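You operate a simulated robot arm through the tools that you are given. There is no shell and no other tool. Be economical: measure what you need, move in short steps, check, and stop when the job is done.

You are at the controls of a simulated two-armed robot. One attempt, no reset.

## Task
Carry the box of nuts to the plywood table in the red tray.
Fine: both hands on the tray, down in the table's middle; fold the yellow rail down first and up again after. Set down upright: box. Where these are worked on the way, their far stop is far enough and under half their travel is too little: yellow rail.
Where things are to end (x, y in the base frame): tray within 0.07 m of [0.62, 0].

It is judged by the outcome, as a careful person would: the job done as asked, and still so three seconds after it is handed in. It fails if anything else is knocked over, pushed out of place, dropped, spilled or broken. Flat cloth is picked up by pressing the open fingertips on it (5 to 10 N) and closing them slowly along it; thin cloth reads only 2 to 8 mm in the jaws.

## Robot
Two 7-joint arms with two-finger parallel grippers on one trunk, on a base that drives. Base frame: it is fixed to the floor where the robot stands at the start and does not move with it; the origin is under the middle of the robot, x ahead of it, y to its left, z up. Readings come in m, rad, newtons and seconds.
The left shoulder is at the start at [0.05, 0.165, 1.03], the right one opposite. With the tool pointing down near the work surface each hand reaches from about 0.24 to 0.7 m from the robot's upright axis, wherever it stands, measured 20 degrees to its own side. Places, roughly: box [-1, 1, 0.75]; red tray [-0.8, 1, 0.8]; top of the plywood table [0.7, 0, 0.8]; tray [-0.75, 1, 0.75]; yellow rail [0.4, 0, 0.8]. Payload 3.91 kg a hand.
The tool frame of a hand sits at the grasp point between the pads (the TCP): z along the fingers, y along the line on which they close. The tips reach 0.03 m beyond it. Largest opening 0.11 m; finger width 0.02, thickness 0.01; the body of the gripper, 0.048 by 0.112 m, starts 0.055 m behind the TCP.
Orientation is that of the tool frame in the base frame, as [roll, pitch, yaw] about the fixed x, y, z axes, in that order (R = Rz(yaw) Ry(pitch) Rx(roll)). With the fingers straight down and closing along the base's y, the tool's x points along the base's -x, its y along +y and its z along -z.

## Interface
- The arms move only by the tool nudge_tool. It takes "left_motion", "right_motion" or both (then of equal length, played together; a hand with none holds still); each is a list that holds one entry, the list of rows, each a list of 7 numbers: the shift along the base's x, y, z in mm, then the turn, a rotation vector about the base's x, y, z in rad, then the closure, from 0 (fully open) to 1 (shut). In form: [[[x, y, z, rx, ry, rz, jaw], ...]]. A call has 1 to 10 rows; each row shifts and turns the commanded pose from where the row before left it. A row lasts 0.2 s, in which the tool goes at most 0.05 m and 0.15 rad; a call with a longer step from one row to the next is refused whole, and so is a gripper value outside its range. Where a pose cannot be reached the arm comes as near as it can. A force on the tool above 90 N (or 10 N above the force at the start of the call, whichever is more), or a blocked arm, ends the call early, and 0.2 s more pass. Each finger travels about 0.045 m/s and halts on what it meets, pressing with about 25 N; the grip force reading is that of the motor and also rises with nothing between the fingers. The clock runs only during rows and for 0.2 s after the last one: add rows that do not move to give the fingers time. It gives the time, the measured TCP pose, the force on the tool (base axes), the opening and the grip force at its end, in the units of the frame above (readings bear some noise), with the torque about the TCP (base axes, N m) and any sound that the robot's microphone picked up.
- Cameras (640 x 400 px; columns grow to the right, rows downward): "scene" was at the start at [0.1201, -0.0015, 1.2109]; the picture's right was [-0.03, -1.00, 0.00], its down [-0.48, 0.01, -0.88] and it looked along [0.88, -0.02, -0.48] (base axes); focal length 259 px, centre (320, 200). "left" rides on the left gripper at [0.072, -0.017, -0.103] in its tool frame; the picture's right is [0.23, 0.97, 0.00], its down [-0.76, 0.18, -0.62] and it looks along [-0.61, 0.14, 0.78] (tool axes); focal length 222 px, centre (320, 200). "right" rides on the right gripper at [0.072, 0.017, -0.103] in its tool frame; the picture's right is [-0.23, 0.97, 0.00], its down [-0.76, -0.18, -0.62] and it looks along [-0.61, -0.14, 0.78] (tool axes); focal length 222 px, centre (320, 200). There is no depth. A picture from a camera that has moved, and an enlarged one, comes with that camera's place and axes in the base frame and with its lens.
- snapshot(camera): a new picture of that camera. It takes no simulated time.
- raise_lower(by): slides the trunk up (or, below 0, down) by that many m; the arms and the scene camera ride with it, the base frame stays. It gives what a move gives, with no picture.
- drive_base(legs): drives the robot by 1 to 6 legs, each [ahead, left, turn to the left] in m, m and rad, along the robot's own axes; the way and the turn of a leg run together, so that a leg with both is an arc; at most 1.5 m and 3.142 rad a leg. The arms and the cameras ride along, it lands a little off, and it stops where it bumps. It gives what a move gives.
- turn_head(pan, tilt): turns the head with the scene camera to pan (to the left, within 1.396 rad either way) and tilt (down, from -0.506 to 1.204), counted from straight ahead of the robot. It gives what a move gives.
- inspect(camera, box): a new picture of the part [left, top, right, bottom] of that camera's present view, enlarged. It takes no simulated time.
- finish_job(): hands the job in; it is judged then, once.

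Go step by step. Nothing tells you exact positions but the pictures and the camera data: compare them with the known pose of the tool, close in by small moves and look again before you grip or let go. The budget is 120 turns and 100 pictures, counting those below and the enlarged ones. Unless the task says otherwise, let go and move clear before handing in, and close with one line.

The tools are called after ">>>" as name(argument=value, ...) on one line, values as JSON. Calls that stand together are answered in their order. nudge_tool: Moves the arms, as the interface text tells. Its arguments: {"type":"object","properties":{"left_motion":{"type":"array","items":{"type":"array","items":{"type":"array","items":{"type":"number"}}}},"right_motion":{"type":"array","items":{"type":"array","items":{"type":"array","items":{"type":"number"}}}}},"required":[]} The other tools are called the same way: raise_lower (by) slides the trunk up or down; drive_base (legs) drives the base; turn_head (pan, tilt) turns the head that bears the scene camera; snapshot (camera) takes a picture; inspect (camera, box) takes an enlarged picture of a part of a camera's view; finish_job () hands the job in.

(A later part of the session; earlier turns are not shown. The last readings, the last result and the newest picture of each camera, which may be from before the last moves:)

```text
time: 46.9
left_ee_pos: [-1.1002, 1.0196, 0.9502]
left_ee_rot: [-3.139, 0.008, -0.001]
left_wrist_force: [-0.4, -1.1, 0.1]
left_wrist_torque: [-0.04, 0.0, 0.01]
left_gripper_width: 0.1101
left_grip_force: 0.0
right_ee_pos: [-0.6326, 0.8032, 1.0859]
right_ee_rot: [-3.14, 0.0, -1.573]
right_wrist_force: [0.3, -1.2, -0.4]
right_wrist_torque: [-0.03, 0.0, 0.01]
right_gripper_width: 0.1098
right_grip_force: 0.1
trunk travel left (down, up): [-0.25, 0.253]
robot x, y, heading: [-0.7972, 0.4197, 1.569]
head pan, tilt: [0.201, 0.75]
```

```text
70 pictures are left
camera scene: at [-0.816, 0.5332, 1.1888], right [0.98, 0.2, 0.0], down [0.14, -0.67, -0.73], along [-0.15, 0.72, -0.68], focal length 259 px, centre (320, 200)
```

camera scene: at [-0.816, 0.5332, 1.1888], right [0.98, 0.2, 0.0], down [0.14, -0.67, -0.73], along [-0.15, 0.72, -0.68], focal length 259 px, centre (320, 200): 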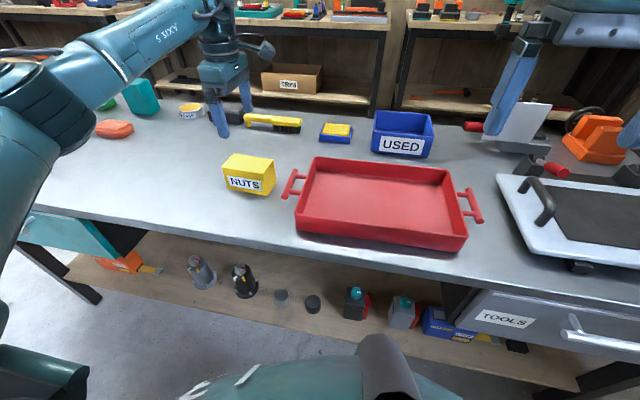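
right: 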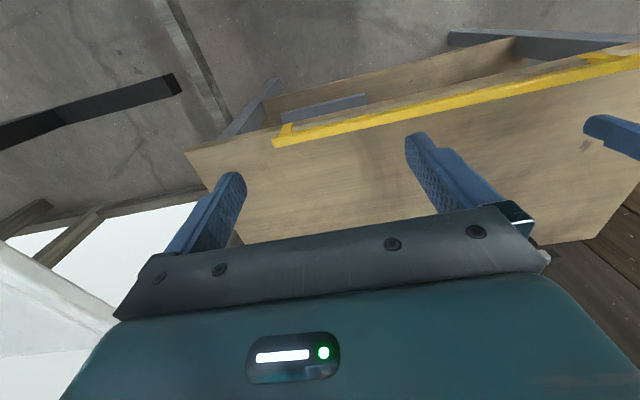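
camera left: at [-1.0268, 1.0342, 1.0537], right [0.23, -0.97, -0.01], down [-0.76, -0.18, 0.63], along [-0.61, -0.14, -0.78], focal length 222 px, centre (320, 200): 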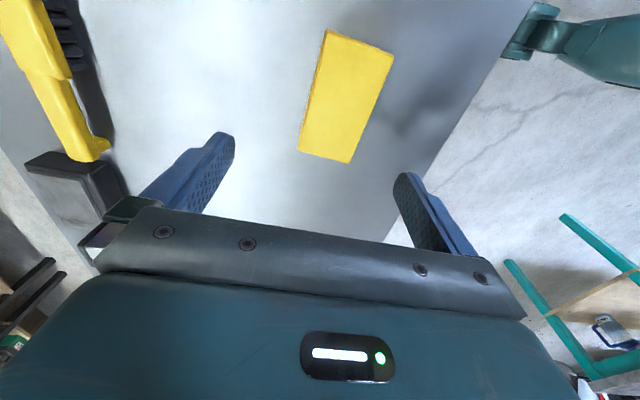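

From the wrist view the box centre is nearer (-1.09, 1.003). I'll correct and descend to just above it, then look.

>>> nudge_tool(left_motion=[[[8, -15, 0, 0, 0, 0, 0], [0, 0, -40, 0, 0, 0, 0], [0, 0, -45, 0, 0, 0, 0], [0, 0, 0, 0, 0, 0, 0]]])

>>> snapshot(camera="left")

>>> inspect(camera="scene", box=[180, 110, 308, 190])

```text
time: 47.9
left_ee_pos: [-1.0911, 1.0019, 0.8648]
left_ee_rot: [-3.138, 0.006, -0.001]
left_wrist_force: [0.4, 0.5, 0.2]
left_wrist_torque: [-0.02, -0.01, 0.02]
left_gripper_width: 0.1102
left_grip_force: 0.1
right_ee_pos: [-0.6326, 0.8028, 1.0858]
right_ee_rot: [-3.141, 0.001, -1.572]
right_wrist_force: [0.6, 0.0, -0.6]
right_wrist_torque: [-0.01, -0.03, 0.0]
right_gripper_width: 0.11
right_grip_force: 0.0
trunk travel left (down, up): [-0.25, 0.253]
robot x, y, heading: [-0.8019, 0.4185, 1.571]
head pan, tilt: [0.201, 0.75]
```

```text
69 pictures are left
camera left: at [-1.0183, 1.0175, 0.9683], right [0.23, -0.97, -0.01], down [-0.76, -0.18, 0.63], along [-0.61, -0.14, -0.78], focal length 222 px, centre (320, 200)
```

left: 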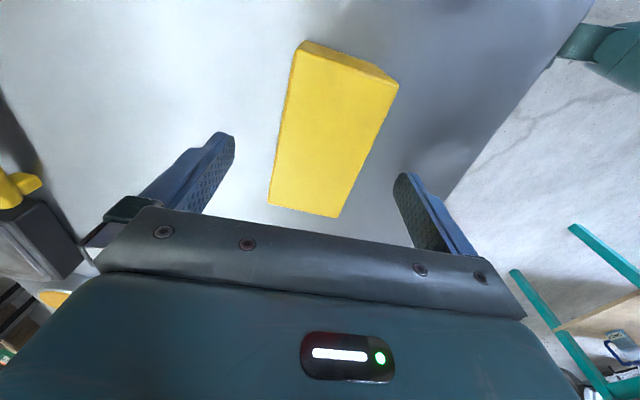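

```text
5.00 times, centred on (244, 150) of scene
camera zoom: at [-0.8158, 0.533, 1.1888], right [0.98, 0.2, 0.0], down [0.14, -0.67, -0.73], along [-0.15, 0.72, -0.68], focal length 1294 px, centre (700, 450)
```

zoom: 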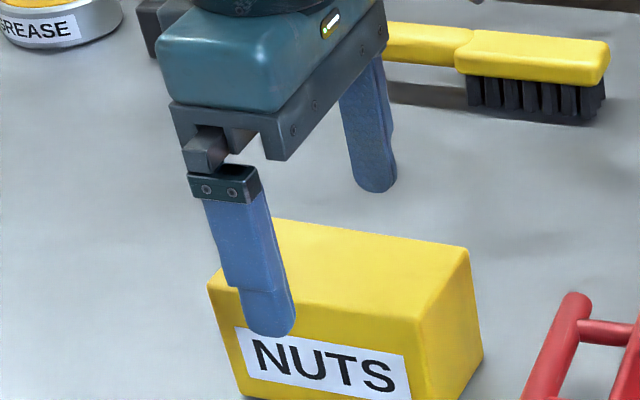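

The box is centred in the jaw. Descend and close.

>>> nudge_tool(left_motion=[[[0, -2, -30, 0, 0, 0, 0], [0, 0, -30, 0, 0, 0, 0], [0, 0, -13, 0, 0, 0, 0], [0, 0, 0, 0, 0, 0, 0.6], [0, 0, 0, 0, 0, 0, 0.8], [0, 0, 0, 0, 0, 0, 0.8], [0, 0, 0, 0, 0, 0, 0.8], [0, 0, 0, 0, 0, 0, 0.8]]])

>>> nudge_tool(left_motion=[[[0, 0, 10, 0, 0, 0, 0.8], [0, 0, 20, 0, 0, 0, 0.8], [0, 0, 30, 0, 0, 0, 0.8], [0, 0, 30, 0, 0, 0, 0.8], [0, 0, 30, 0, 0, 0, 0.8], [0, 0, 0, 0, 0, 0, 0.8]]])

>>> snapshot(camera="scene")

```text
time: 49.7
left_ee_pos: [-1.0924, 1.0008, 0.791]
left_ee_rot: [-3.138, 0.005, -0.003]
left_wrist_force: [-0.4, -1.2, 0.3]
left_wrist_torque: [-0.1, 0.03, -0.03]
left_gripper_width: 0.0629
left_grip_force: 25.1
right_ee_pos: [-0.6324, 0.8038, 1.0869]
right_ee_rot: [3.141, 0.002, -1.574]
right_wrist_force: [0.1, 0.1, 0.0]
right_wrist_torque: [-0.01, 0.01, -0.04]
right_gripper_width: 0.11
right_grip_force: 0.1
trunk travel left (down, up): [-0.25, 0.253]
robot x, y, heading: [-0.8011, 0.4229, 1.57]
head pan, tilt: [0.201, 0.75]
```

```text
time: 51.1
left_ee_pos: [-1.092, 1.0011, 0.9129]
left_ee_rot: [-3.138, 0.005, -0.001]
left_wrist_force: [0.6, 0.4, -3.4]
left_wrist_torque: [-0.02, 0.01, 0.03]
left_gripper_width: 0.0627
left_grip_force: 24.9
right_ee_pos: [-0.6323, 0.8039, 1.0854]
right_ee_rot: [-3.14, -0.002, -1.573]
right_wrist_force: [-0.1, -0.2, 0.6]
right_wrist_torque: [-0.02, -0.02, 0.02]
right_gripper_width: 0.1099
right_grip_force: 0.1
trunk travel left (down, up): [-0.25, 0.253]
robot x, y, heading: [-0.7981, 0.4204, 1.571]
head pan, tilt: [0.201, 0.75]
```

```text
67 pictures are left
camera scene: at [-0.8159, 0.5333, 1.1887], right [0.98, 0.2, 0.0], down [0.14, -0.67, -0.73], along [-0.15, 0.72, -0.68], focal length 259 px, centre (320, 200)
```

scene: 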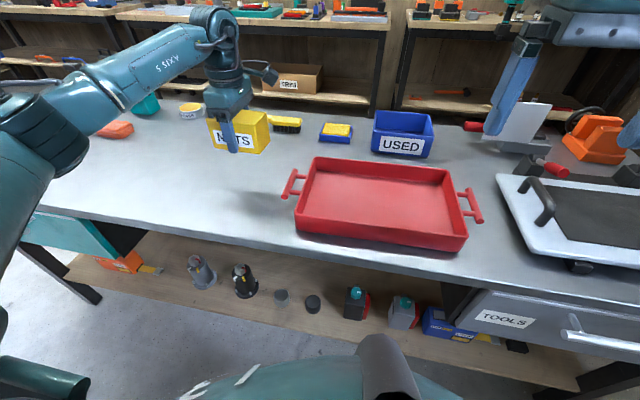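

Box held (about 0.35 kg) with its base at z 0.87. Tray centre is about (-0.775, 1.008). I'll carry it over the tray.

>>> nudge_tool(left_motion=[[[30, 1, 10, 0, 0, 0, 0.8], [42, 1, 0, 0, 0, 0, 0.8], [42, 1, 0, 0, 0, 0, 0.8], [42, 1, 0, 0, 0, 0, 0.8], [42, 1, 0, 0, 0, 0, 0.8], [42, 1, 0, 0, 0, 0, 0.8], [40, 1, 0, 0, 0, 0, 0.8], [20, 0, 0, 0, 0, 0, 0.8], [0, 0, 0, 0, 0, 0, 0.8]]])

>>> turn_head(pan=0, tilt=0.8)

>>> snapshot(camera="scene")

>>> snapshot(camera="left")

```text
time: 53.1
left_ee_pos: [-0.7909, 1.0084, 0.9225]
left_ee_rot: [-3.139, 0.005, -0.002]
left_wrist_force: [0.1, 0.3, -2.4]
left_wrist_torque: [-0.01, -0.02, 0.0]
left_gripper_width: 0.0624
left_grip_force: 24.2
right_ee_pos: [-0.6315, 0.8049, 1.0866]
right_ee_rot: [-3.141, -0.001, -1.574]
right_wrist_force: [-0.3, 0.1, 0.1]
right_wrist_torque: [0.01, -0.01, 0.03]
right_gripper_width: 0.1098
right_grip_force: 0.1
trunk travel left (down, up): [-0.25, 0.253]
robot x, y, heading: [-0.8036, 0.4235, 1.573]
head pan, tilt: [0.201, 0.75]
```

```text
time: 53.8
left_ee_pos: [-0.7913, 1.0088, 0.9217]
left_ee_rot: [-3.136, 0.005, -0.002]
left_wrist_force: [0.6, -0.8, -3.3]
left_wrist_torque: [0.04, 0.0, -0.03]
left_gripper_width: 0.0627
left_grip_force: 24.7
right_ee_pos: [-0.632, 0.8034, 1.0866]
right_ee_rot: [3.141, -0.001, -1.572]
right_wrist_force: [-0.1, -0.3, 0.8]
right_wrist_torque: [0.01, 0.0, 0.02]
right_gripper_width: 0.11
right_grip_force: 0.1
trunk travel left (down, up): [-0.25, 0.253]
robot x, y, heading: [-0.7977, 0.4193, 1.57]
head pan, tilt: [0.0, 0.799]
```

```text
66 pictures are left
camera scene: at [-0.7993, 0.5328, 1.1848], right [1.0, 0.0, 0.0], down [0.0, -0.72, -0.7], along [0.0, 0.7, -0.72], focal length 259 px, centre (320, 200)
```

scene: 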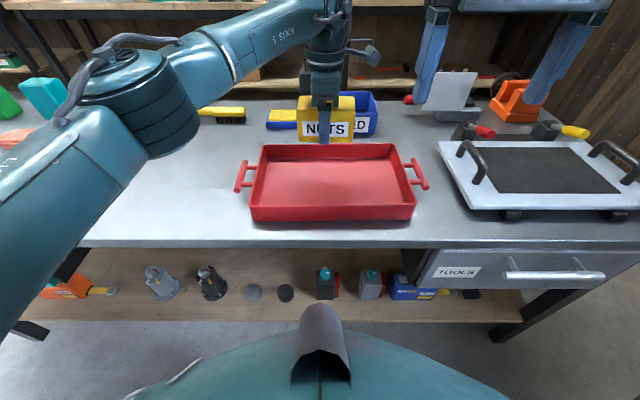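

```text
65 pictures are left
camera left: at [-0.718, 1.0249, 1.0255], right [0.23, -0.97, 0.0], down [-0.76, -0.18, 0.63], along [-0.61, -0.14, -0.78], focal length 222 px, centre (320, 200)
```

left: 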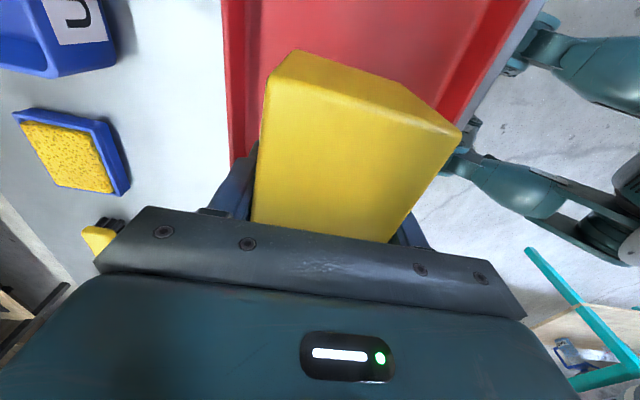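

The box is over the middle of the tray. Lower it, with the last bit slow until contact.

>>> nudge_tool(left_motion=[[[0, -4, -30, 0, 0, 0, 0.8], [0, -4, -30, 0, 0, 0, 0.8], [0, 0, -30, 0, 0, 0, 0.8], [0, 0, -14, 0, 0, 0, 0.8], [0, 0, -8, 0, 0, 0, 0.8], [0, 0, -4, 0, 0, 0, 0.8], [0, 0, 0, 0, 0, 0, 0.8]]])

>>> inspect(camera="scene", box=[220, 110, 460, 260])

```text
time: 55.4
left_ee_pos: [-0.7912, 1.0001, 0.8065]
left_ee_rot: [-3.139, 0.005, -0.002]
left_wrist_force: [-0.3, -0.7, -2.8]
left_wrist_torque: [0.02, 0.02, -0.02]
left_gripper_width: 0.0624
left_grip_force: 25.1
right_ee_pos: [-0.6334, 0.8041, 1.0858]
right_ee_rot: [-3.142, -0.002, -1.573]
right_wrist_force: [0.8, 0.0, 0.4]
right_wrist_torque: [0.0, -0.01, -0.03]
right_gripper_width: 0.11
right_grip_force: 0.1
trunk travel left (down, up): [-0.25, 0.253]
robot x, y, heading: [-0.7961, 0.4221, 1.567]
head pan, tilt: [0.0, 0.799]
```

```text
2.67 times, centred on (340, 185) of scene
camera zoom: at [-0.7993, 0.5328, 1.1848], right [1.0, 0.0, 0.0], down [0.0, -0.72, -0.7], along [0.0, 0.7, -0.72], focal length 690 px, centre (267, 240)
```

zoom: 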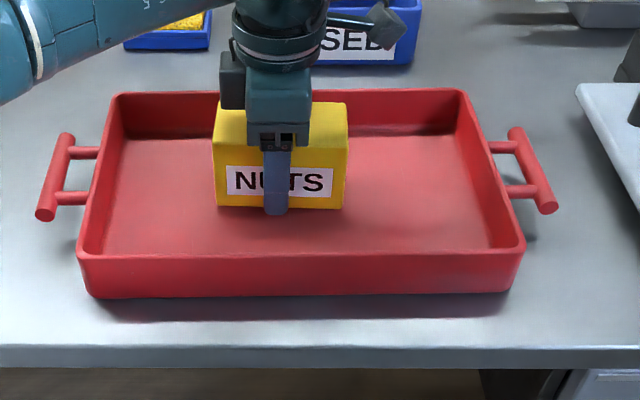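

>>> nudge_tool(left_motion=[[[0, 0, -3, 0, 0, 0, 0.8], [0, 0, -3, 0, 0, 0, 0.8], [0, 0, -2, 0, 0, 0, 0.8], [0, 0, 0, 0, 0, 0, 0.8]]])

```text
time: 56.4
left_ee_pos: [-0.7907, 0.9991, 0.7982]
left_ee_rot: [-3.139, 0.005, -0.001]
left_wrist_force: [-1.1, -0.2, -0.7]
left_wrist_torque: [-0.05, 0.12, -0.03]
left_gripper_width: 0.0627
left_grip_force: 25.4
right_ee_pos: [-0.6317, 0.8033, 1.0862]
right_ee_rot: [-3.141, 0.002, -1.572]
right_wrist_force: [0.7, 0.4, 0.3]
right_wrist_torque: [-0.03, 0.01, 0.03]
right_gripper_width: 0.1101
right_grip_force: 0.0
trunk travel left (down, up): [-0.25, 0.253]
robot x, y, heading: [-0.798, 0.424, 1.576]
head pan, tilt: [0.0, 0.799]
```

Force eased from -3 to -0.7 N, so it is touching the tray floor. One more millimetre, then open and lift off.

>>> nudge_tool(left_motion=[[[0, 0, -1, 0, 0, 0, 0.8], [0, 0, 0, 0, 0, 0, 0.45], [0, 0, 0, 0, 0, 0, 0.2], [0, 0, 0, 0, 0, 0, 0.1], [0, 0, 0, 0, 0, 0, 0.1], [0, 0, 15, 0, 0, 0, 0.1], [0, 0, 30, 0, 0, 0, 0.1], [0, 0, 45, 0, 0, 0, 0], [0, 0, 45, 0, 0, 0, 0]]])

>>> inspect(camera="scene", box=[220, 110, 460, 260])

```text
time: 58.4
left_ee_pos: [-0.7907, 1.0003, 0.9329]
left_ee_rot: [-3.138, 0.007, -0.004]
left_wrist_force: [0.6, -1.4, 0.1]
left_wrist_torque: [-0.01, 0.0, -0.01]
left_gripper_width: 0.1097
left_grip_force: 0.1
right_ee_pos: [-0.6316, 0.803, 1.086]
right_ee_rot: [-3.141, -0.001, -1.572]
right_wrist_force: [-1.2, -0.3, 0.2]
right_wrist_torque: [0.0, -0.05, 0.01]
right_gripper_width: 0.1102
right_grip_force: 0.0
trunk travel left (down, up): [-0.25, 0.253]
robot x, y, heading: [-0.7981, 0.4231, 1.571]
head pan, tilt: [0.0, 0.799]
```

```text
2.67 times, centred on (340, 185) of scene
camera zoom: at [-0.7992, 0.5323, 1.1848], right [1.0, 0.0, 0.0], down [0.0, -0.72, -0.7], along [0.0, 0.7, -0.72], focal length 690 px, centre (267, 240)
```

zoom: 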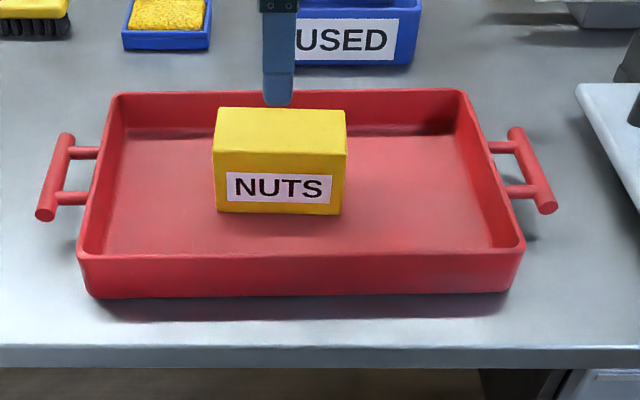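

The box stands upright in the tray. Now I bring both hands above the handle bars (about (-0.983, 1.0) and (-0.564, 1.0)), closing across them.

>>> nudge_tool(left_motion=[[[-19, 0, 0, 0, 0, -0.149, 0.3], [-19, 0, 0, 0, 0, -0.149, 0.4], [-19, 0, 0, 0, 0, -0.149, 0.5], [-19, 0, 0, 0, 0, -0.149, 0.6], [-19, 0, 0, 0, 0, -0.149, 0.65], [-19, 0, 0, 0, 0, -0.149, 0.65], [-19, 0, 0, 0, 0, -0.149, 0.65], [-19, 0, 0, 0, 0, -0.149, 0.65], [-20, 0, 0, 0, 0, -0.149, 0.65], [-20, 0, 0, 0, 0, -0.149, 0.65]]], right_motion=[[[7, 20, -15, 0, 0, 0, 0.3], [7, 20, -15, 0, 0, 0, 0.4], [7, 20, -15, 0, 0, 0, 0.5], [7, 20, -15, 0, 0, 0, 0.6], [7, 20, -15, 0, 0, 0, 0.65], [7, 20, -15, 0, 0, 0, 0.65], [7, 20, -15, 0, 0, 0, 0.65], [7, 20, -15, 0, 0, 0, 0.65], [6, 20, -15, 0, 0, 0, 0.65], [6, 20, -15, 0, 0, 0, 0.65]]])

>>> nudge_tool(left_motion=[[[0, 0, -20, 0, 0, -0.077, 0.65], [0, 0, -20, 0, 0, 0, 0.65], [0, 0, -10, 0, 0, 0, 0.65], [0, 0, 0, 0, 0, 0, 0.65]]], right_motion=[[[0, 0, -20, 0, 0, 0, 0.65], [0, 0, -20, 0, 0, 0, 0.65], [0, 0, -10, 0, 0, 0, 0.65], [0, 0, 0, 0, 0, 0, 0.65]]])

>>> snapshot(camera="left")

>>> snapshot(camera="right")

>>> inspect(camera="scene", box=[220, 110, 460, 260])

```text
time: 60.6
left_ee_pos: [-0.9843, 1.001, 0.9333]
left_ee_rot: [-3.139, 0.004, -1.496]
left_wrist_force: [-0.3, 0.0, 0.2]
left_wrist_torque: [0.05, -0.02, -0.04]
left_gripper_width: 0.0386
left_grip_force: 0.0
right_ee_pos: [-0.5646, 1.0034, 0.9357]
right_ee_rot: [-3.141, 0.001, -1.572]
right_wrist_force: [0.4, -0.6, 0.1]
right_wrist_torque: [-0.02, 0.02, -0.02]
right_gripper_width: 0.0385
right_grip_force: 0.0
trunk travel left (down, up): [-0.25, 0.253]
robot x, y, heading: [-0.8008, 0.4207, 1.569]
head pan, tilt: [0.0, 0.799]
```

```text
time: 61.6
left_ee_pos: [-0.9828, 0.9992, 0.8824]
left_ee_rot: [-3.138, 0.005, -1.571]
left_wrist_force: [-0.3, 0.2, 0.1]
left_wrist_torque: [-0.02, 0.02, -0.01]
left_gripper_width: 0.0384
left_grip_force: 0.0
right_ee_pos: [-0.5653, 1.0026, 0.886]
right_ee_rot: [-3.14, 0.001, -1.572]
right_wrist_force: [-0.1, -0.3, -0.2]
right_wrist_torque: [-0.01, -0.03, 0.04]
right_gripper_width: 0.0384
right_grip_force: 0.0
trunk travel left (down, up): [-0.25, 0.253]
robot x, y, heading: [-0.8004, 0.4196, 1.574]
head pan, tilt: [0.0, 0.799]
```

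```text
62 pictures are left
camera left: at [-0.9668, 0.9257, 0.9862], right [-0.97, -0.23, -0.01], down [-0.18, 0.76, 0.63], along [-0.14, 0.61, -0.78], focal length 222 px, centre (320, 200)
```

left: 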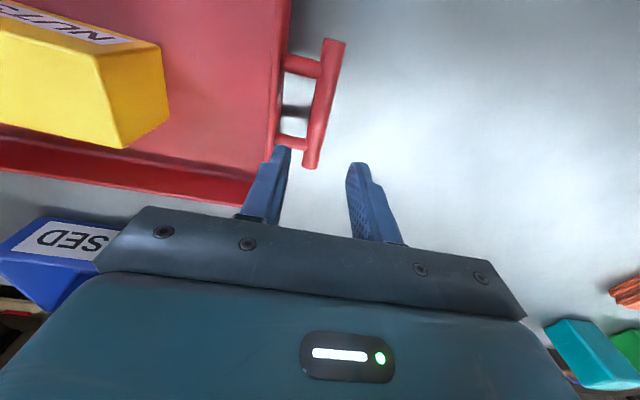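

```text
61 pictures are left
camera right: at [-0.5826, 0.9316, 0.9896], right [-0.97, 0.23, 0.0], down [0.18, 0.76, 0.62], along [0.14, 0.61, -0.78], focal length 222 px, centre (320, 200)
```

right: 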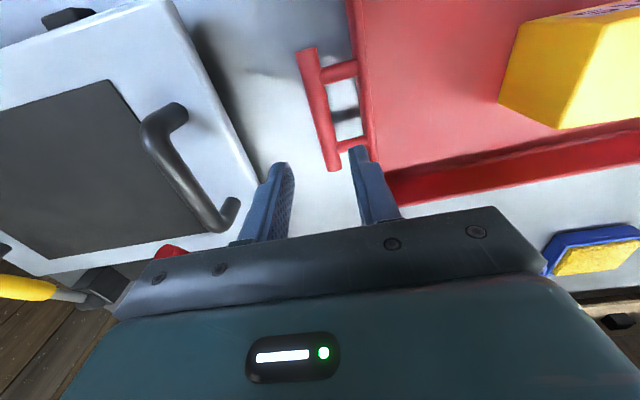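

```text
2.67 times, centred on (340, 185) of scene
camera zoom: at [-0.7993, 0.5325, 1.1848], right [1.0, 0.0, 0.0], down [0.0, -0.72, -0.7], along [0.0, 0.7, -0.72], focal length 690 px, centre (267, 240)
```

zoom: 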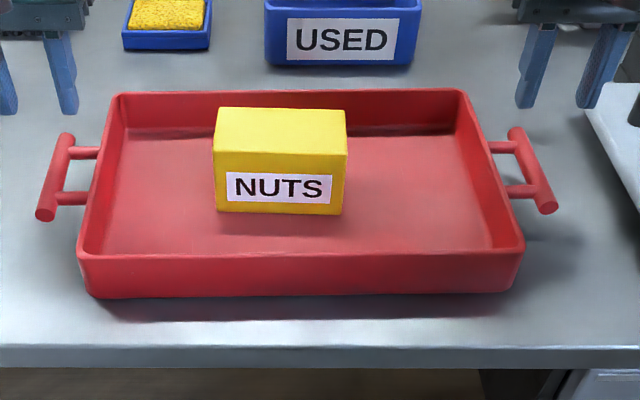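

Triangulated: left bar (-0.979, 0.985, 0.80), right bar (-0.570, 0.993, 0.80). I'll align and lower to just above them, then check.

>>> nudge_tool(left_motion=[[[4, -14, 0, 0, 0, 0, 0.68], [0, 0, -20, 0, 0, 0, 0.68], [0, 0, -20, 0, 0, 0, 0.68], [0, 0, 0, 0, 0, 0, 0.68]]], right_motion=[[[-5, -10, 0, 0, 0, 0, 0.68], [0, 0, -20, 0, 0, 0, 0.68], [0, 0, -24, 0, 0, 0, 0.68], [0, 0, 0, 0, 0, 0, 0.68]]])

>>> inspect(camera="left", box=[240, 50, 400, 250])

>>> inspect(camera="right", box=[240, 50, 400, 250])

>>> inspect(camera="scene", box=[220, 110, 460, 260])

```text
time: 62.6
left_ee_pos: [-0.98, 0.9852, 0.8434]
left_ee_rot: [-3.139, 0.006, -1.57]
left_wrist_force: [0.2, -0.1, 1.0]
left_wrist_torque: [0.0, 0.01, 0.0]
left_gripper_width: 0.0351
left_grip_force: 0.0
right_ee_pos: [-0.5694, 0.9928, 0.8423]
right_ee_rot: [-3.14, -0.001, -1.573]
right_wrist_force: [-0.1, 0.1, 0.8]
right_wrist_torque: [-0.01, 0.01, 0.0]
right_gripper_width: 0.0353
right_grip_force: 0.0
trunk travel left (down, up): [-0.25, 0.253]
robot x, y, heading: [-0.7998, 0.4217, 1.569]
head pan, tilt: [0.0, 0.799]
```

```text
2.00 times, centred on (320, 150) of left
camera zoom: at [-0.9629, 0.9116, 0.9458], right [-0.97, -0.23, -0.01], down [-0.18, 0.76, 0.63], along [-0.14, 0.61, -0.78], focal length 444 px, centre (320, 300)
```

zoom: 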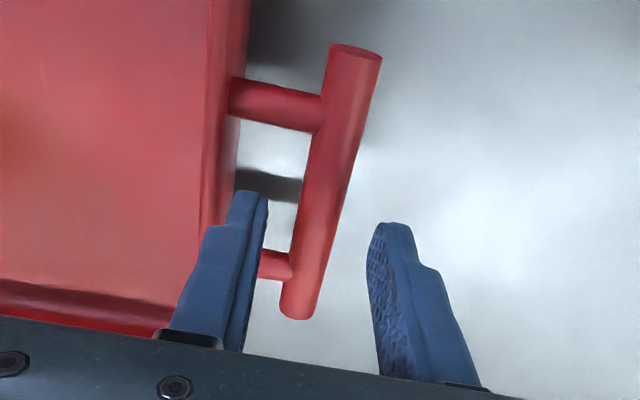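

```text
2.00 times, centred on (320, 150) of right
camera zoom: at [-0.5874, 0.9216, 0.946], right [-0.97, 0.23, 0.0], down [0.18, 0.76, 0.62], along [0.14, 0.61, -0.78], focal length 444 px, centre (320, 300)
```

zoom: 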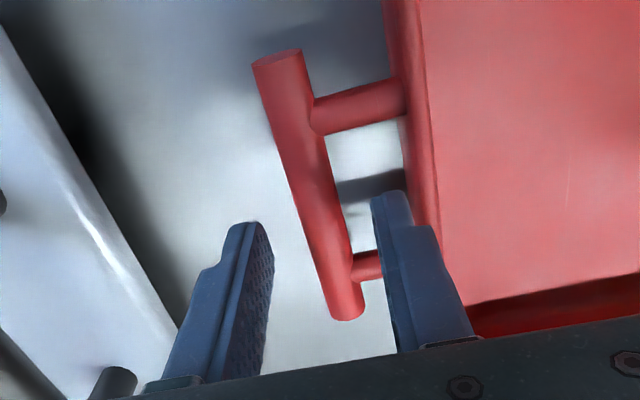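

```text
2.67 times, centred on (340, 185) of scene
camera zoom: at [-0.7993, 0.5325, 1.1848], right [1.0, 0.0, 0.0], down [0.0, -0.72, -0.7], along [0.0, 0.7, -0.72], focal length 690 px, centre (267, 240)
```

zoom: 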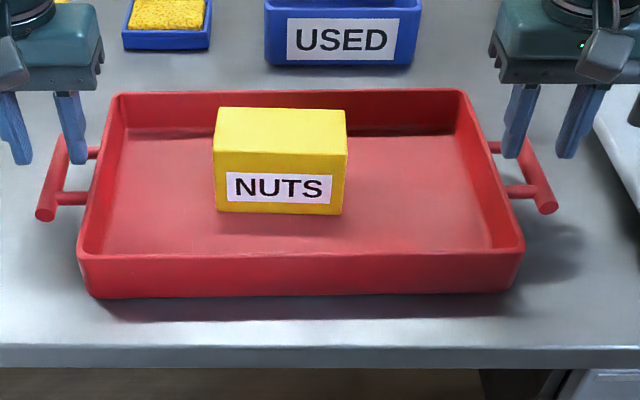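

Both bars are centred between the fingers. Lower around them, gently.

>>> nudge_tool(left_motion=[[[1, 0, -12, 0, 0, 0, 0.68], [0, 0, -12, 0, 0, 0, 0.68], [0, 0, -12, 0, 0, 0, 0.68], [0, 0, -7, 0, 0, 0, 0.68], [0, 0, 0, 0, 0, 0, 0.68]]], right_motion=[[[0, 1, -12, 0, 0, 0, 0.68], [0, 0, -12, 0, 0, 0, 0.68], [0, 0, -12, 0, 0, 0, 0.68], [0, 0, -6, 0, 0, 0, 0.68], [0, 0, 0, 0, 0, 0, 0.68]]])

>>> inspect(camera="scene", box=[220, 110, 460, 260])

```text
time: 63.8
left_ee_pos: [-0.9786, 0.9862, 0.7995]
left_ee_rot: [-3.138, 0.006, -1.568]
left_wrist_force: [-0.2, -0.5, -0.1]
left_wrist_torque: [0.0, 0.02, 0.02]
left_gripper_width: 0.0348
left_grip_force: 0.2
right_ee_pos: [-0.5681, 0.9946, 0.7997]
right_ee_rot: [3.141, 0.0, -1.572]
right_wrist_force: [0.3, -0.4, -0.2]
right_wrist_torque: [0.01, 0.03, 0.02]
right_gripper_width: 0.0352
right_grip_force: 0.1
trunk travel left (down, up): [-0.25, 0.253]
robot x, y, heading: [-0.7989, 0.4248, 1.574]
head pan, tilt: [0.0, 0.799]
```

```text
2.67 times, centred on (340, 185) of scene
camera zoom: at [-0.7993, 0.5325, 1.1848], right [1.0, 0.0, 0.0], down [0.0, -0.72, -0.7], along [0.0, 0.7, -0.72], focal length 690 px, centre (267, 240)
```

zoom: 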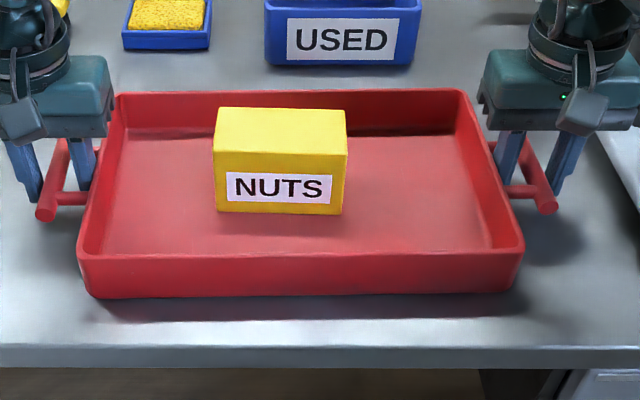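

No contact forces; both straddle the bars. Close both.

>>> nudge_tool(left_motion=[[[0, 0, 0, 0, 0, 0, 1], [0, 0, 0, 0, 0, 0, 1], [0, 0, 0, 0, 0, 0, 1], [0, 0, 0, 0, 0, 0, 1]]], right_motion=[[[0, 0, 0, 0, 0, 0, 1], [0, 0, 0, 0, 0, 0, 1], [0, 0, 0, 0, 0, 0, 1], [0, 0, 0, 0, 0, 0, 1]]])

>>> nudge_tool(left_motion=[[[0, 0, 5, 0, 0, 0, 1], [0, 0, 8, 0, 0, 0, 1], [0, 0, 10, 0, 0, 0, 1], [0, 0, 10, 0, 0, 0, 1], [0, 0, 0, 0, 0, 0, 1]]], right_motion=[[[0, 0, 5, 0, 0, 0, 1], [0, 0, 8, 0, 0, 0, 1], [0, 0, 10, 0, 0, 0, 1], [0, 0, 10, 0, 0, 0, 1], [0, 0, 0, 0, 0, 0, 1]]])

>>> snapshot(camera="scene")

```text
time: 64.8
left_ee_pos: [-0.9778, 0.9866, 0.7984]
left_ee_rot: [-3.137, 0.005, -1.566]
left_wrist_force: [-4.7, 1.1, 0.4]
left_wrist_torque: [-0.04, 0.02, 0.45]
left_gripper_width: 0.0155
left_grip_force: 25.1
right_ee_pos: [-0.569, 0.9936, 0.7986]
right_ee_rot: [3.141, -0.002, -1.573]
right_wrist_force: [2.7, -1.6, -0.2]
right_wrist_torque: [0.1, -0.02, 0.54]
right_gripper_width: 0.0155
right_grip_force: 25.3
trunk travel left (down, up): [-0.25, 0.253]
robot x, y, heading: [-0.7971, 0.4215, 1.57]
head pan, tilt: [0.0, 0.799]
```

```text
time: 66.0
left_ee_pos: [-0.9789, 0.9867, 0.8335]
left_ee_rot: [-3.137, 0.004, -1.568]
left_wrist_force: [-1.1, 1.8, -2.6]
left_wrist_torque: [0.16, 0.01, 0.45]
left_gripper_width: 0.0153
left_grip_force: 24.6
right_ee_pos: [-0.5692, 0.9956, 0.8322]
right_ee_rot: [3.141, -0.003, -1.573]
right_wrist_force: [1.8, -4.1, -3.3]
right_wrist_torque: [-0.16, -0.05, 0.5]
right_gripper_width: 0.0156
right_grip_force: 25.3
trunk travel left (down, up): [-0.25, 0.253]
robot x, y, heading: [-0.7996, 0.4194, 1.568]
head pan, tilt: [0.0, 0.799]
```

```text
55 pictures are left
camera scene: at [-0.7993, 0.5331, 1.1847], right [1.0, 0.0, 0.0], down [0.0, -0.72, -0.7], along [0.0, 0.7, -0.72], focal length 259 px, centre (320, 200)
```

scene: 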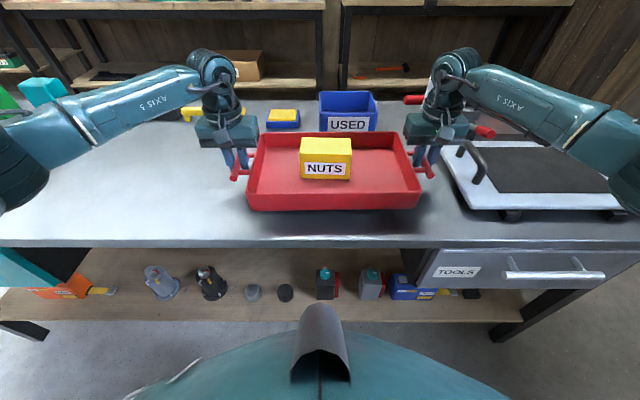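

The tray is up and level with the box in it. I'll raise the trunk, back away from the bench, and turn toward the table.

>>> raise_lower(by=0.13)

>>> drive_base(legs=[[-0.42, 0, 0]])

>>> snapshot(camera="scene")

```text
time: 67.6
left_ee_pos: [-0.9788, 0.9863, 0.9628]
left_ee_rot: [-3.138, 0.006, -1.569]
left_wrist_force: [0.5, 2.7, -3.5]
left_wrist_torque: [-0.03, -0.02, 0.49]
left_gripper_width: 0.0156
left_grip_force: 24.7
right_ee_pos: [-0.5696, 0.9962, 0.9624]
right_ee_rot: [-3.141, -0.002, -1.573]
right_wrist_force: [-2.5, -1.7, -3.1]
right_wrist_torque: [0.01, 0.0, 0.52]
right_gripper_width: 0.016
right_grip_force: 24.7
trunk travel left (down, up): [-0.38, 0.123]
robot x, y, heading: [-0.7967, 0.42, 1.569]
head pan, tilt: [0.0, 0.799]
```

```text
time: 70.2
left_ee_pos: [-0.9778, 0.5639, 0.9629]
left_ee_rot: [-3.139, 0.003, -1.573]
left_wrist_force: [3.2, 2.8, -3.4]
left_wrist_torque: [0.03, 0.02, 0.44]
left_gripper_width: 0.0152
left_grip_force: 25.0
right_ee_pos: [-0.5664, 0.5708, 0.9623]
right_ee_rot: [3.141, -0.001, -1.577]
right_wrist_force: [-3.9, -2.9, -2.9]
right_wrist_torque: [-0.03, 0.02, 0.5]
right_gripper_width: 0.0156
right_grip_force: 24.7
trunk travel left (down, up): [-0.38, 0.123]
robot x, y, heading: [-0.8026, -0.0018, 1.564]
head pan, tilt: [0.0, 0.799]
```

```text
54 pictures are left
camera scene: at [-0.7997, 0.1098, 1.3148], right [1.0, 0.0, 0.0], down [0.0, -0.72, -0.7], along [0.0, 0.7, -0.72], focal length 259 px, centre (320, 200)
```

scene: 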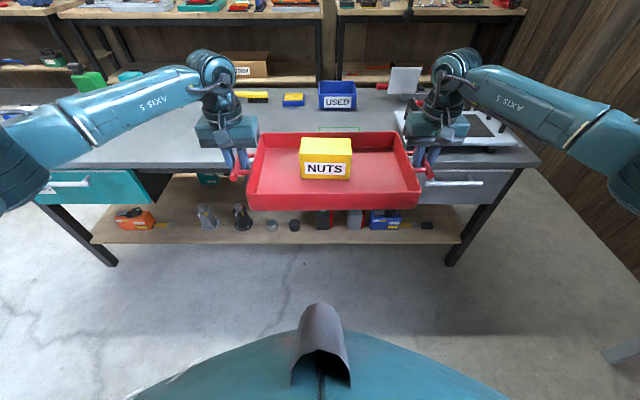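

All steady. Turn right to face the table.

>>> drive_base(legs=[[0, 0, -1.565]])

>>> snapshot(camera="scene")

```text
time: 74.4
left_ee_pos: [-0.2355, 0.1795, 0.9627]
left_ee_rot: [-3.138, 0.004, -3.138]
left_wrist_force: [1.8, -0.3, -3.3]
left_wrist_torque: [0.0, 0.08, 0.44]
left_gripper_width: 0.0156
left_grip_force: 24.6
right_ee_pos: [-0.2253, -0.2295, 0.9631]
right_ee_rot: [3.141, -0.002, 3.141]
right_wrist_force: [-2.1, 1.0, -3.0]
right_wrist_torque: [0.01, -0.07, 0.49]
right_gripper_width: 0.0156
right_grip_force: 25.3
trunk travel left (down, up): [-0.38, 0.123]
robot x, y, heading: [-0.8, -0.0004, -0.001]
head pan, tilt: [0.0, 0.799]
```

```text
53 pictures are left
camera scene: at [-0.6896, -0.0003, 1.3147], right [0.0, -1.0, 0.0], down [-0.72, 0.0, -0.7], along [0.7, 0.0, -0.72], focal length 259 px, centre (320, 200)
```

scene: 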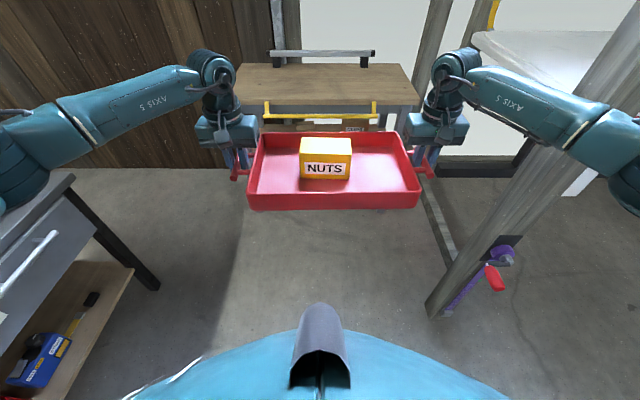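

The rail is still down. A post stands on the right near (-0.18, -0.65), so I'll pass a bit to the left of centre.

>>> drive_base(legs=[[0, 0.08, 0], [0.55, 0, 0], [0, -0.08, 0]])

>>> snapshot(camera="scene")

```text
time: 79.5
left_ee_pos: [0.3129, 0.18, 0.9634]
left_ee_rot: [-3.138, 0.006, -3.137]
left_wrist_force: [2.2, -0.5, -2.7]
left_wrist_torque: [-0.01, 0.02, 0.44]
left_gripper_width: 0.0154
left_grip_force: 25.3
right_ee_pos: [0.3254, -0.2299, 0.9615]
right_ee_rot: [3.14, -0.002, -3.138]
right_wrist_force: [-1.9, -0.1, -2.3]
right_wrist_torque: [0.04, 0.01, 0.51]
right_gripper_width: 0.0155
right_grip_force: 25.1
trunk travel left (down, up): [-0.38, 0.123]
robot x, y, heading: [-0.2485, -0.0036, 0.001]
head pan, tilt: [0.0, 0.799]
```

```text
52 pictures are left
camera scene: at [-0.1405, -0.0009, 1.3147], right [0.0, -1.0, 0.0], down [-0.72, 0.0, -0.7], along [0.7, 0.0, -0.72], focal length 259 px, centre (320, 200)
```

scene: 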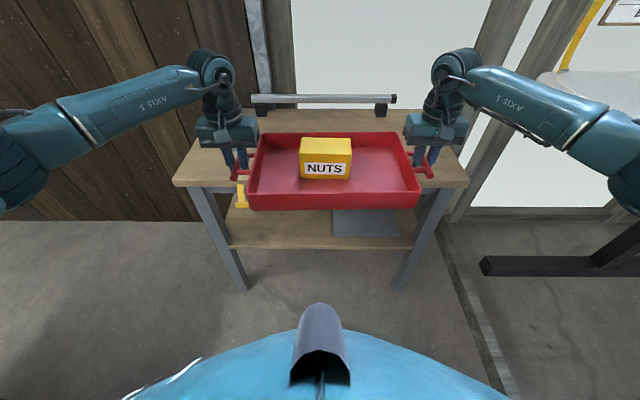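

Tray centre is at (0.319, -0.025). Drive ahead to the table, slightly left.

>>> drive_base(legs=[[0.26, 0.024, 0]])

>>> snapshot(camera="scene")

```text
time: 81.3
left_ee_pos: [0.5723, 0.2103, 0.9627]
left_ee_rot: [-3.139, 0.004, -3.13]
left_wrist_force: [3.2, -1.1, -2.6]
left_wrist_torque: [-0.01, -0.07, 0.43]
left_gripper_width: 0.0156
left_grip_force: 24.9
right_ee_pos: [0.5864, -0.199, 0.9616]
right_ee_rot: [-3.14, -0.004, -3.131]
right_wrist_force: [-1.8, 0.3, -3.4]
right_wrist_torque: [-0.01, 0.15, 0.46]
right_gripper_width: 0.0154
right_grip_force: 24.6
trunk travel left (down, up): [-0.38, 0.123]
robot x, y, heading: [0.0144, 0.0218, 0.012]
head pan, tilt: [0.0, 0.799]
```

```text
51 pictures are left
camera scene: at [0.1198, 0.0264, 1.3146], right [0.01, -1.0, 0.0], down [-0.72, -0.01, -0.7], along [0.7, 0.01, -0.72], focal length 259 px, centre (320, 200)
```

scene: 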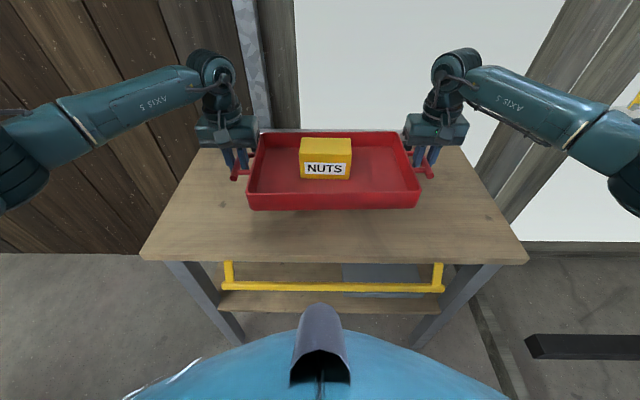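

Tray is at (0.579, 0.006) over the table. Lower with the trunk, then shift forward 42 mm by arms.

>>> raise_lower(by=-0.075)

>>> nudge_tool(left_motion=[[[9, -1, 0, 0, 0, 0, 1], [9, -1, 0, 0, 0, 0, 1], [9, -1, 0, 0, 0, 0, 1], [9, -1, 0, 0, 0, 0, 1], [9, -1, 0, 0, 0, 0, 1], [0, 0, 0, 0, 0, 0, 1]]], right_motion=[[[9, -1, 0, 0, 0, 0, 1], [9, -1, 0, 0, 0, 0, 1], [9, -1, 0, 0, 0, 0, 1], [9, -1, 0, 0, 0, 0, 1], [9, -1, 0, 0, 0, 0, 1], [0, 0, 0, 0, 0, 0, 1]]])

>>> snapshot(camera="scene")

```text
time: 82.5
left_ee_pos: [0.5721, 0.2098, 0.8875]
left_ee_rot: [-3.139, 0.006, -3.13]
left_wrist_force: [2.1, -0.3, -3.9]
left_wrist_torque: [0.02, -0.06, 0.43]
left_gripper_width: 0.0155
left_grip_force: 24.7
right_ee_pos: [0.5832, -0.199, 0.8869]
right_ee_rot: [-3.14, -0.001, -3.131]
right_wrist_force: [-2.4, 0.7, -2.4]
right_wrist_torque: [0.01, 0.05, 0.48]
right_gripper_width: 0.0158
right_grip_force: 24.8
trunk travel left (down, up): [-0.305, 0.198]
robot x, y, heading: [0.0048, 0.0265, 0.01]
head pan, tilt: [0.0, 0.799]
```

```text
time: 83.9
left_ee_pos: [0.6183, 0.2054, 0.8882]
left_ee_rot: [-3.137, 0.007, -3.129]
left_wrist_force: [2.4, 2.5, -2.8]
left_wrist_torque: [-0.03, -0.05, 0.39]
left_gripper_width: 0.0153
left_grip_force: 24.8
right_ee_pos: [0.6302, -0.2052, 0.8872]
right_ee_rot: [3.141, -0.002, -3.13]
right_wrist_force: [-2.8, -2.6, -3.4]
right_wrist_torque: [0.01, 0.06, 0.44]
right_gripper_width: 0.0155
right_grip_force: 24.8
trunk travel left (down, up): [-0.305, 0.198]
robot x, y, heading: [0.0126, 0.0258, 0.011]
head pan, tilt: [0.0, 0.799]
```

```text
50 pictures are left
camera scene: at [0.1192, 0.0264, 1.2397], right [0.01, -1.0, 0.0], down [-0.72, -0.01, -0.7], along [0.7, 0.01, -0.72], focal length 259 px, centre (320, 200)
```

scene: 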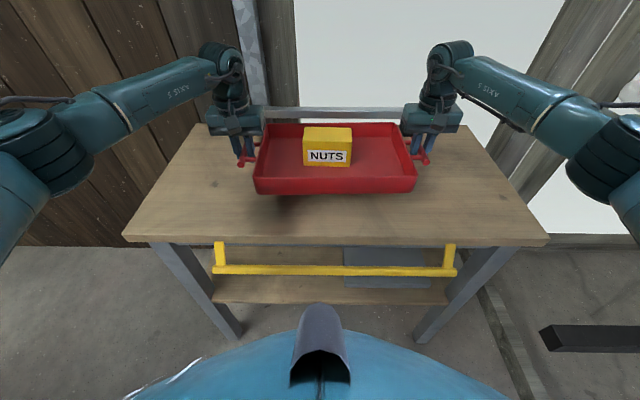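

Tray centre at (0.624, 0). Lower to near contact.

>>> nudge_tool(left_motion=[[[0, 0, -10, 0, 0, 0, 1], [0, 0, -10, 0, 0, 0, 1], [0, 0, -7, 0, 0, 0, 1], [0, 0, -4, 0, 0, 0, 1], [0, 0, 0, 0, 0, 0, 1]]], right_motion=[[[0, 0, -10, 0, 0, 0, 1], [0, 0, -10, 0, 0, 0, 1], [0, 0, -7, 0, 0, 0, 1], [0, 0, -3, 0, 0, 0, 1], [0, 0, 0, 0, 0, 0, 1]]])

>>> nudge_tool(left_motion=[[[0, 0, -2, 0, 0, 0, 1], [0, 0, -2, 0, 0, 0, 1], [0, 0, -2, 0, 0, 0, 1], [0, 0, 0, 0, 0, 0, 1]]], right_motion=[[[0, 0, -2, 0, 0, 0, 1], [0, 0, -2, 0, 0, 0, 1], [0, 0, -2, 0, 0, 0, 1], [0, 0, 0, 0, 0, 0, 1]]])

>>> inspect(camera="scene", box=[220, 100, 460, 250])

```text
time: 85.1
left_ee_pos: [0.6162, 0.2045, 0.8561]
left_ee_rot: [-3.138, 0.005, -3.128]
left_wrist_force: [1.7, 0.7, -3.6]
left_wrist_torque: [-0.01, 0.0, 0.4]
left_gripper_width: 0.0154
left_grip_force: 24.9
right_ee_pos: [0.6299, -0.2049, 0.8571]
right_ee_rot: [-3.141, 0.001, -3.131]
right_wrist_force: [-2.3, 0.3, -4.1]
right_wrist_torque: [-0.04, 0.0, 0.45]
right_gripper_width: 0.0155
right_grip_force: 25.0
trunk travel left (down, up): [-0.305, 0.198]
robot x, y, heading: [0.0085, 0.0231, 0.016]
head pan, tilt: [0.0, 0.799]
```

```text
time: 86.1
left_ee_pos: [0.6172, 0.2044, 0.8504]
left_ee_rot: [-3.136, 0.006, -3.128]
left_wrist_force: [1.9, -1.9, -2.9]
left_wrist_torque: [-0.03, 0.03, 0.42]
left_gripper_width: 0.0156
left_grip_force: 25.0
right_ee_pos: [0.6298, -0.2043, 0.8512]
right_ee_rot: [3.139, -0.003, -3.131]
right_wrist_force: [-3.2, 1.0, -3.6]
right_wrist_torque: [-0.02, 0.0, 0.42]
right_gripper_width: 0.0155
right_grip_force: 25.0
trunk travel left (down, up): [-0.305, 0.198]
robot x, y, heading: [0.0107, 0.025, 0.008]
head pan, tilt: [0.0, 0.799]
```

```text
2.67 times, centred on (340, 175) of scene
camera zoom: at [0.1192, 0.0264, 1.2397], right [0.01, -1.0, 0.0], down [-0.72, -0.01, -0.7], along [0.7, 0.01, -0.72], focal length 690 px, centre (267, 267)
```

zoom: 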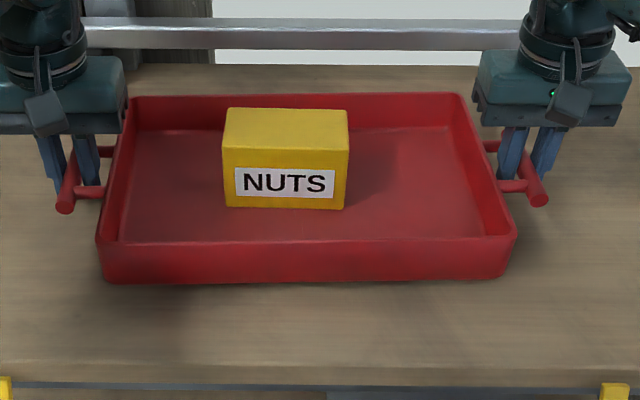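

Close to the surface but still carrying the weight; a few more millimetres.

>>> nudge_tool(left_motion=[[[0, 0, -1.5, 0, 0, 0, 1], [0, 0, -1.5, 0, 0, 0, 1], [0, 0, -1, 0, 0, 0, 1], [0, 0, 0, 0, 0, 0, 1]]], right_motion=[[[0, 0, -2, 0, 0, 0, 1], [0, 0, -1.5, 0, 0, 0, 1], [0, 0, -1, 0, 0, 0, 1], [0, 0, 0, 0, 0, 0, 1]]])

```text
time: 87.1
left_ee_pos: [0.6164, 0.2044, 0.8469]
left_ee_rot: [-3.139, 0.005, -3.131]
left_wrist_force: [2.2, -2.2, -3.7]
left_wrist_torque: [0.0, -0.07, 0.36]
left_gripper_width: 0.0154
left_grip_force: 24.7
right_ee_pos: [0.6313, -0.2055, 0.8467]
right_ee_rot: [3.14, -0.003, -3.132]
right_wrist_force: [-2.7, 3.5, -2.2]
right_wrist_torque: [-0.03, 0.08, 0.45]
right_gripper_width: 0.0153
right_grip_force: 24.9
trunk travel left (down, up): [-0.305, 0.198]
robot x, y, heading: [0.0084, 0.0227, 0.01]
head pan, tilt: [0.0, 0.799]
```

>>> nudge_tool(left_motion=[[[0, 0, -1.5, 0, 0, 0, 1], [0, 0, -1.5, 0, 0, 0, 1], [0, 0, 0, 0, 0, 0, 1]]], right_motion=[[[0, 0, -1.5, 0, 0, 0, 1], [0, 0, -1.5, 0, 0, 0, 1], [0, 0, 0, 0, 0, 0, 1]]])

>>> nudge_tool(left_motion=[[[0, 0, -1.5, 0, 0, 0, 1], [0, 0, 0, 0, 0, 0, 1]]], right_motion=[[[0, 0, -1.5, 0, 0, 0, 1], [0, 0, 0, 0, 0, 0, 1]]])

```text
time: 87.9
left_ee_pos: [0.6165, 0.2051, 0.8432]
left_ee_rot: [-3.139, 0.006, -3.13]
left_wrist_force: [2.8, -0.4, -4.0]
left_wrist_torque: [-0.02, 0.09, 0.41]
left_gripper_width: 0.0155
left_grip_force: 24.9
right_ee_pos: [0.6292, -0.2045, 0.8431]
right_ee_rot: [-3.14, -0.002, -3.132]
right_wrist_force: [-1.7, 0.7, -2.8]
right_wrist_torque: [0.01, -0.04, 0.49]
right_gripper_width: 0.0157
right_grip_force: 24.7
trunk travel left (down, up): [-0.305, 0.198]
robot x, y, heading: [0.0075, 0.0254, 0.013]
head pan, tilt: [0.0, 0.799]
```

```text
time: 88.5
left_ee_pos: [0.6166, 0.2049, 0.8412]
left_ee_rot: [-3.138, 0.006, -3.13]
left_wrist_force: [2.0, 0.3, -4.0]
left_wrist_torque: [0.01, 0.11, 0.41]
left_gripper_width: 0.0155
left_grip_force: 25.4
right_ee_pos: [0.6298, -0.2048, 0.8428]
right_ee_rot: [-3.14, -0.004, -3.131]
right_wrist_force: [-2.0, -0.1, -2.9]
right_wrist_torque: [0.0, -0.07, 0.48]
right_gripper_width: 0.0154
right_grip_force: 24.9
trunk travel left (down, up): [-0.305, 0.198]
robot x, y, heading: [0.0113, 0.0199, 0.012]
head pan, tilt: [0.0, 0.799]
```

>>> nudge_tool(left_motion=[[[0, 0, -2, 0, 0, 0, 1], [0, 0, -2, 0, 0, 0, 1], [0, 0, 0, 0, 0, 0, 1]]], right_motion=[[[0, 0, -2.5, 0, 0, 0, 1], [0, 0, -2, 0, 0, 0, 1], [0, 0, 0, 0, 0, 0, 1]]])

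>>> inspect(camera="scene", box=[220, 130, 420, 255])

```text
time: 89.3
left_ee_pos: [0.6151, 0.2046, 0.8392]
left_ee_rot: [-3.136, 0.008, -3.128]
left_wrist_force: [3.5, -1.4, -0.5]
left_wrist_torque: [-0.03, -0.12, 0.46]
left_gripper_width: 0.0154
left_grip_force: 24.6
right_ee_pos: [0.6297, -0.2053, 0.8397]
right_ee_rot: [3.139, -0.001, -3.131]
right_wrist_force: [-1.3, 0.8, 7.4]
right_wrist_torque: [-0.04, 0.36, 0.5]
right_gripper_width: 0.0156
right_grip_force: 24.7
trunk travel left (down, up): [-0.305, 0.198]
robot x, y, heading: [0.0085, 0.0244, 0.012]
head pan, tilt: [0.0, 0.799]
```

```text
3.20 times, centred on (320, 192) of scene
camera zoom: at [0.1183, 0.0265, 1.24], right [0.01, -1.0, 0.0], down [-0.72, -0.01, -0.7], along [0.7, 0.01, -0.72], focal length 828 px, centre (320, 224)
```

zoom: 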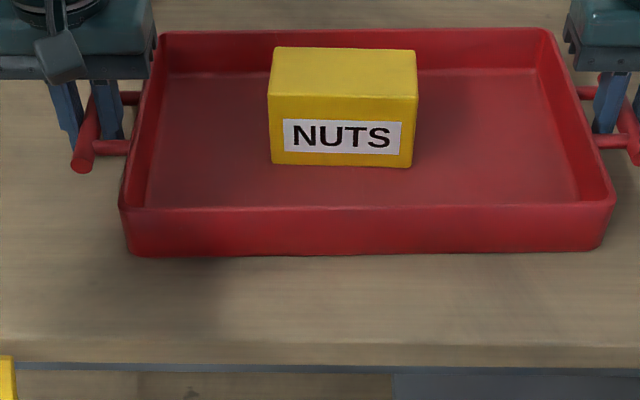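

Contact now (force sign flipped): the tray is on the table. Open both to 35 mm and rise straight up.

>>> nudge_tool(left_motion=[[[0, 0, -0.5, 0, 0, 0, 0.85], [0, 0, 0, 0, 0, 0, 0.75], [0, 0, 0, 0, 0, 0, 0.68], [0, 0, 0, 0, 0, 0, 0.68], [0, 0, 15, 0, 0, 0, 0.68], [0, 0, 25, 0, 0, 0, 0.68], [0, 0, 35, 0, 0, 0, 0.68], [0, 0, 35, 0, 0, 0, 0.68]]], right_motion=[[[0, 0, 0.5, 0, 0, 0, 0.85], [0, 0, 0, 0, 0, 0, 0.75], [0, 0, 0, 0, 0, 0, 0.68], [0, 0, 0, 0, 0, 0, 0.68], [0, 0, 15, 0, 0, 0, 0.68], [0, 0, 25, 0, 0, 0, 0.68], [0, 0, 35, 0, 0, 0, 0.68], [0, 0, 35, 0, 0, 0, 0.68]]])

>>> snapshot(camera="scene")

```text
time: 91.1
left_ee_pos: [0.6161, 0.2049, 0.9483]
left_ee_rot: [-3.139, 0.007, -3.129]
left_wrist_force: [0.2, -0.4, 0.5]
left_wrist_torque: [0.01, 0.01, -0.05]
left_gripper_width: 0.0353
left_grip_force: 0.1
right_ee_pos: [0.6291, -0.2049, 0.9483]
right_ee_rot: [-3.14, -0.001, -3.132]
right_wrist_force: [-0.2, 0.0, -0.1]
right_wrist_torque: [-0.01, -0.01, -0.02]
right_gripper_width: 0.0354
right_grip_force: 0.0
trunk travel left (down, up): [-0.305, 0.198]
robot x, y, heading: [0.0114, 0.0229, 0.011]
head pan, tilt: [0.0, 0.799]
```

```text
47 pictures are left
camera scene: at [0.1182, 0.0264, 1.2398], right [0.01, -1.0, 0.0], down [-0.72, -0.01, -0.7], along [0.7, 0.01, -0.72], focal length 259 px, centre (320, 200)
```

scene: 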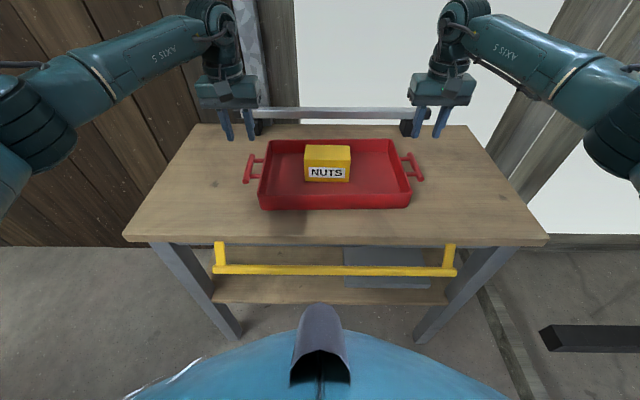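

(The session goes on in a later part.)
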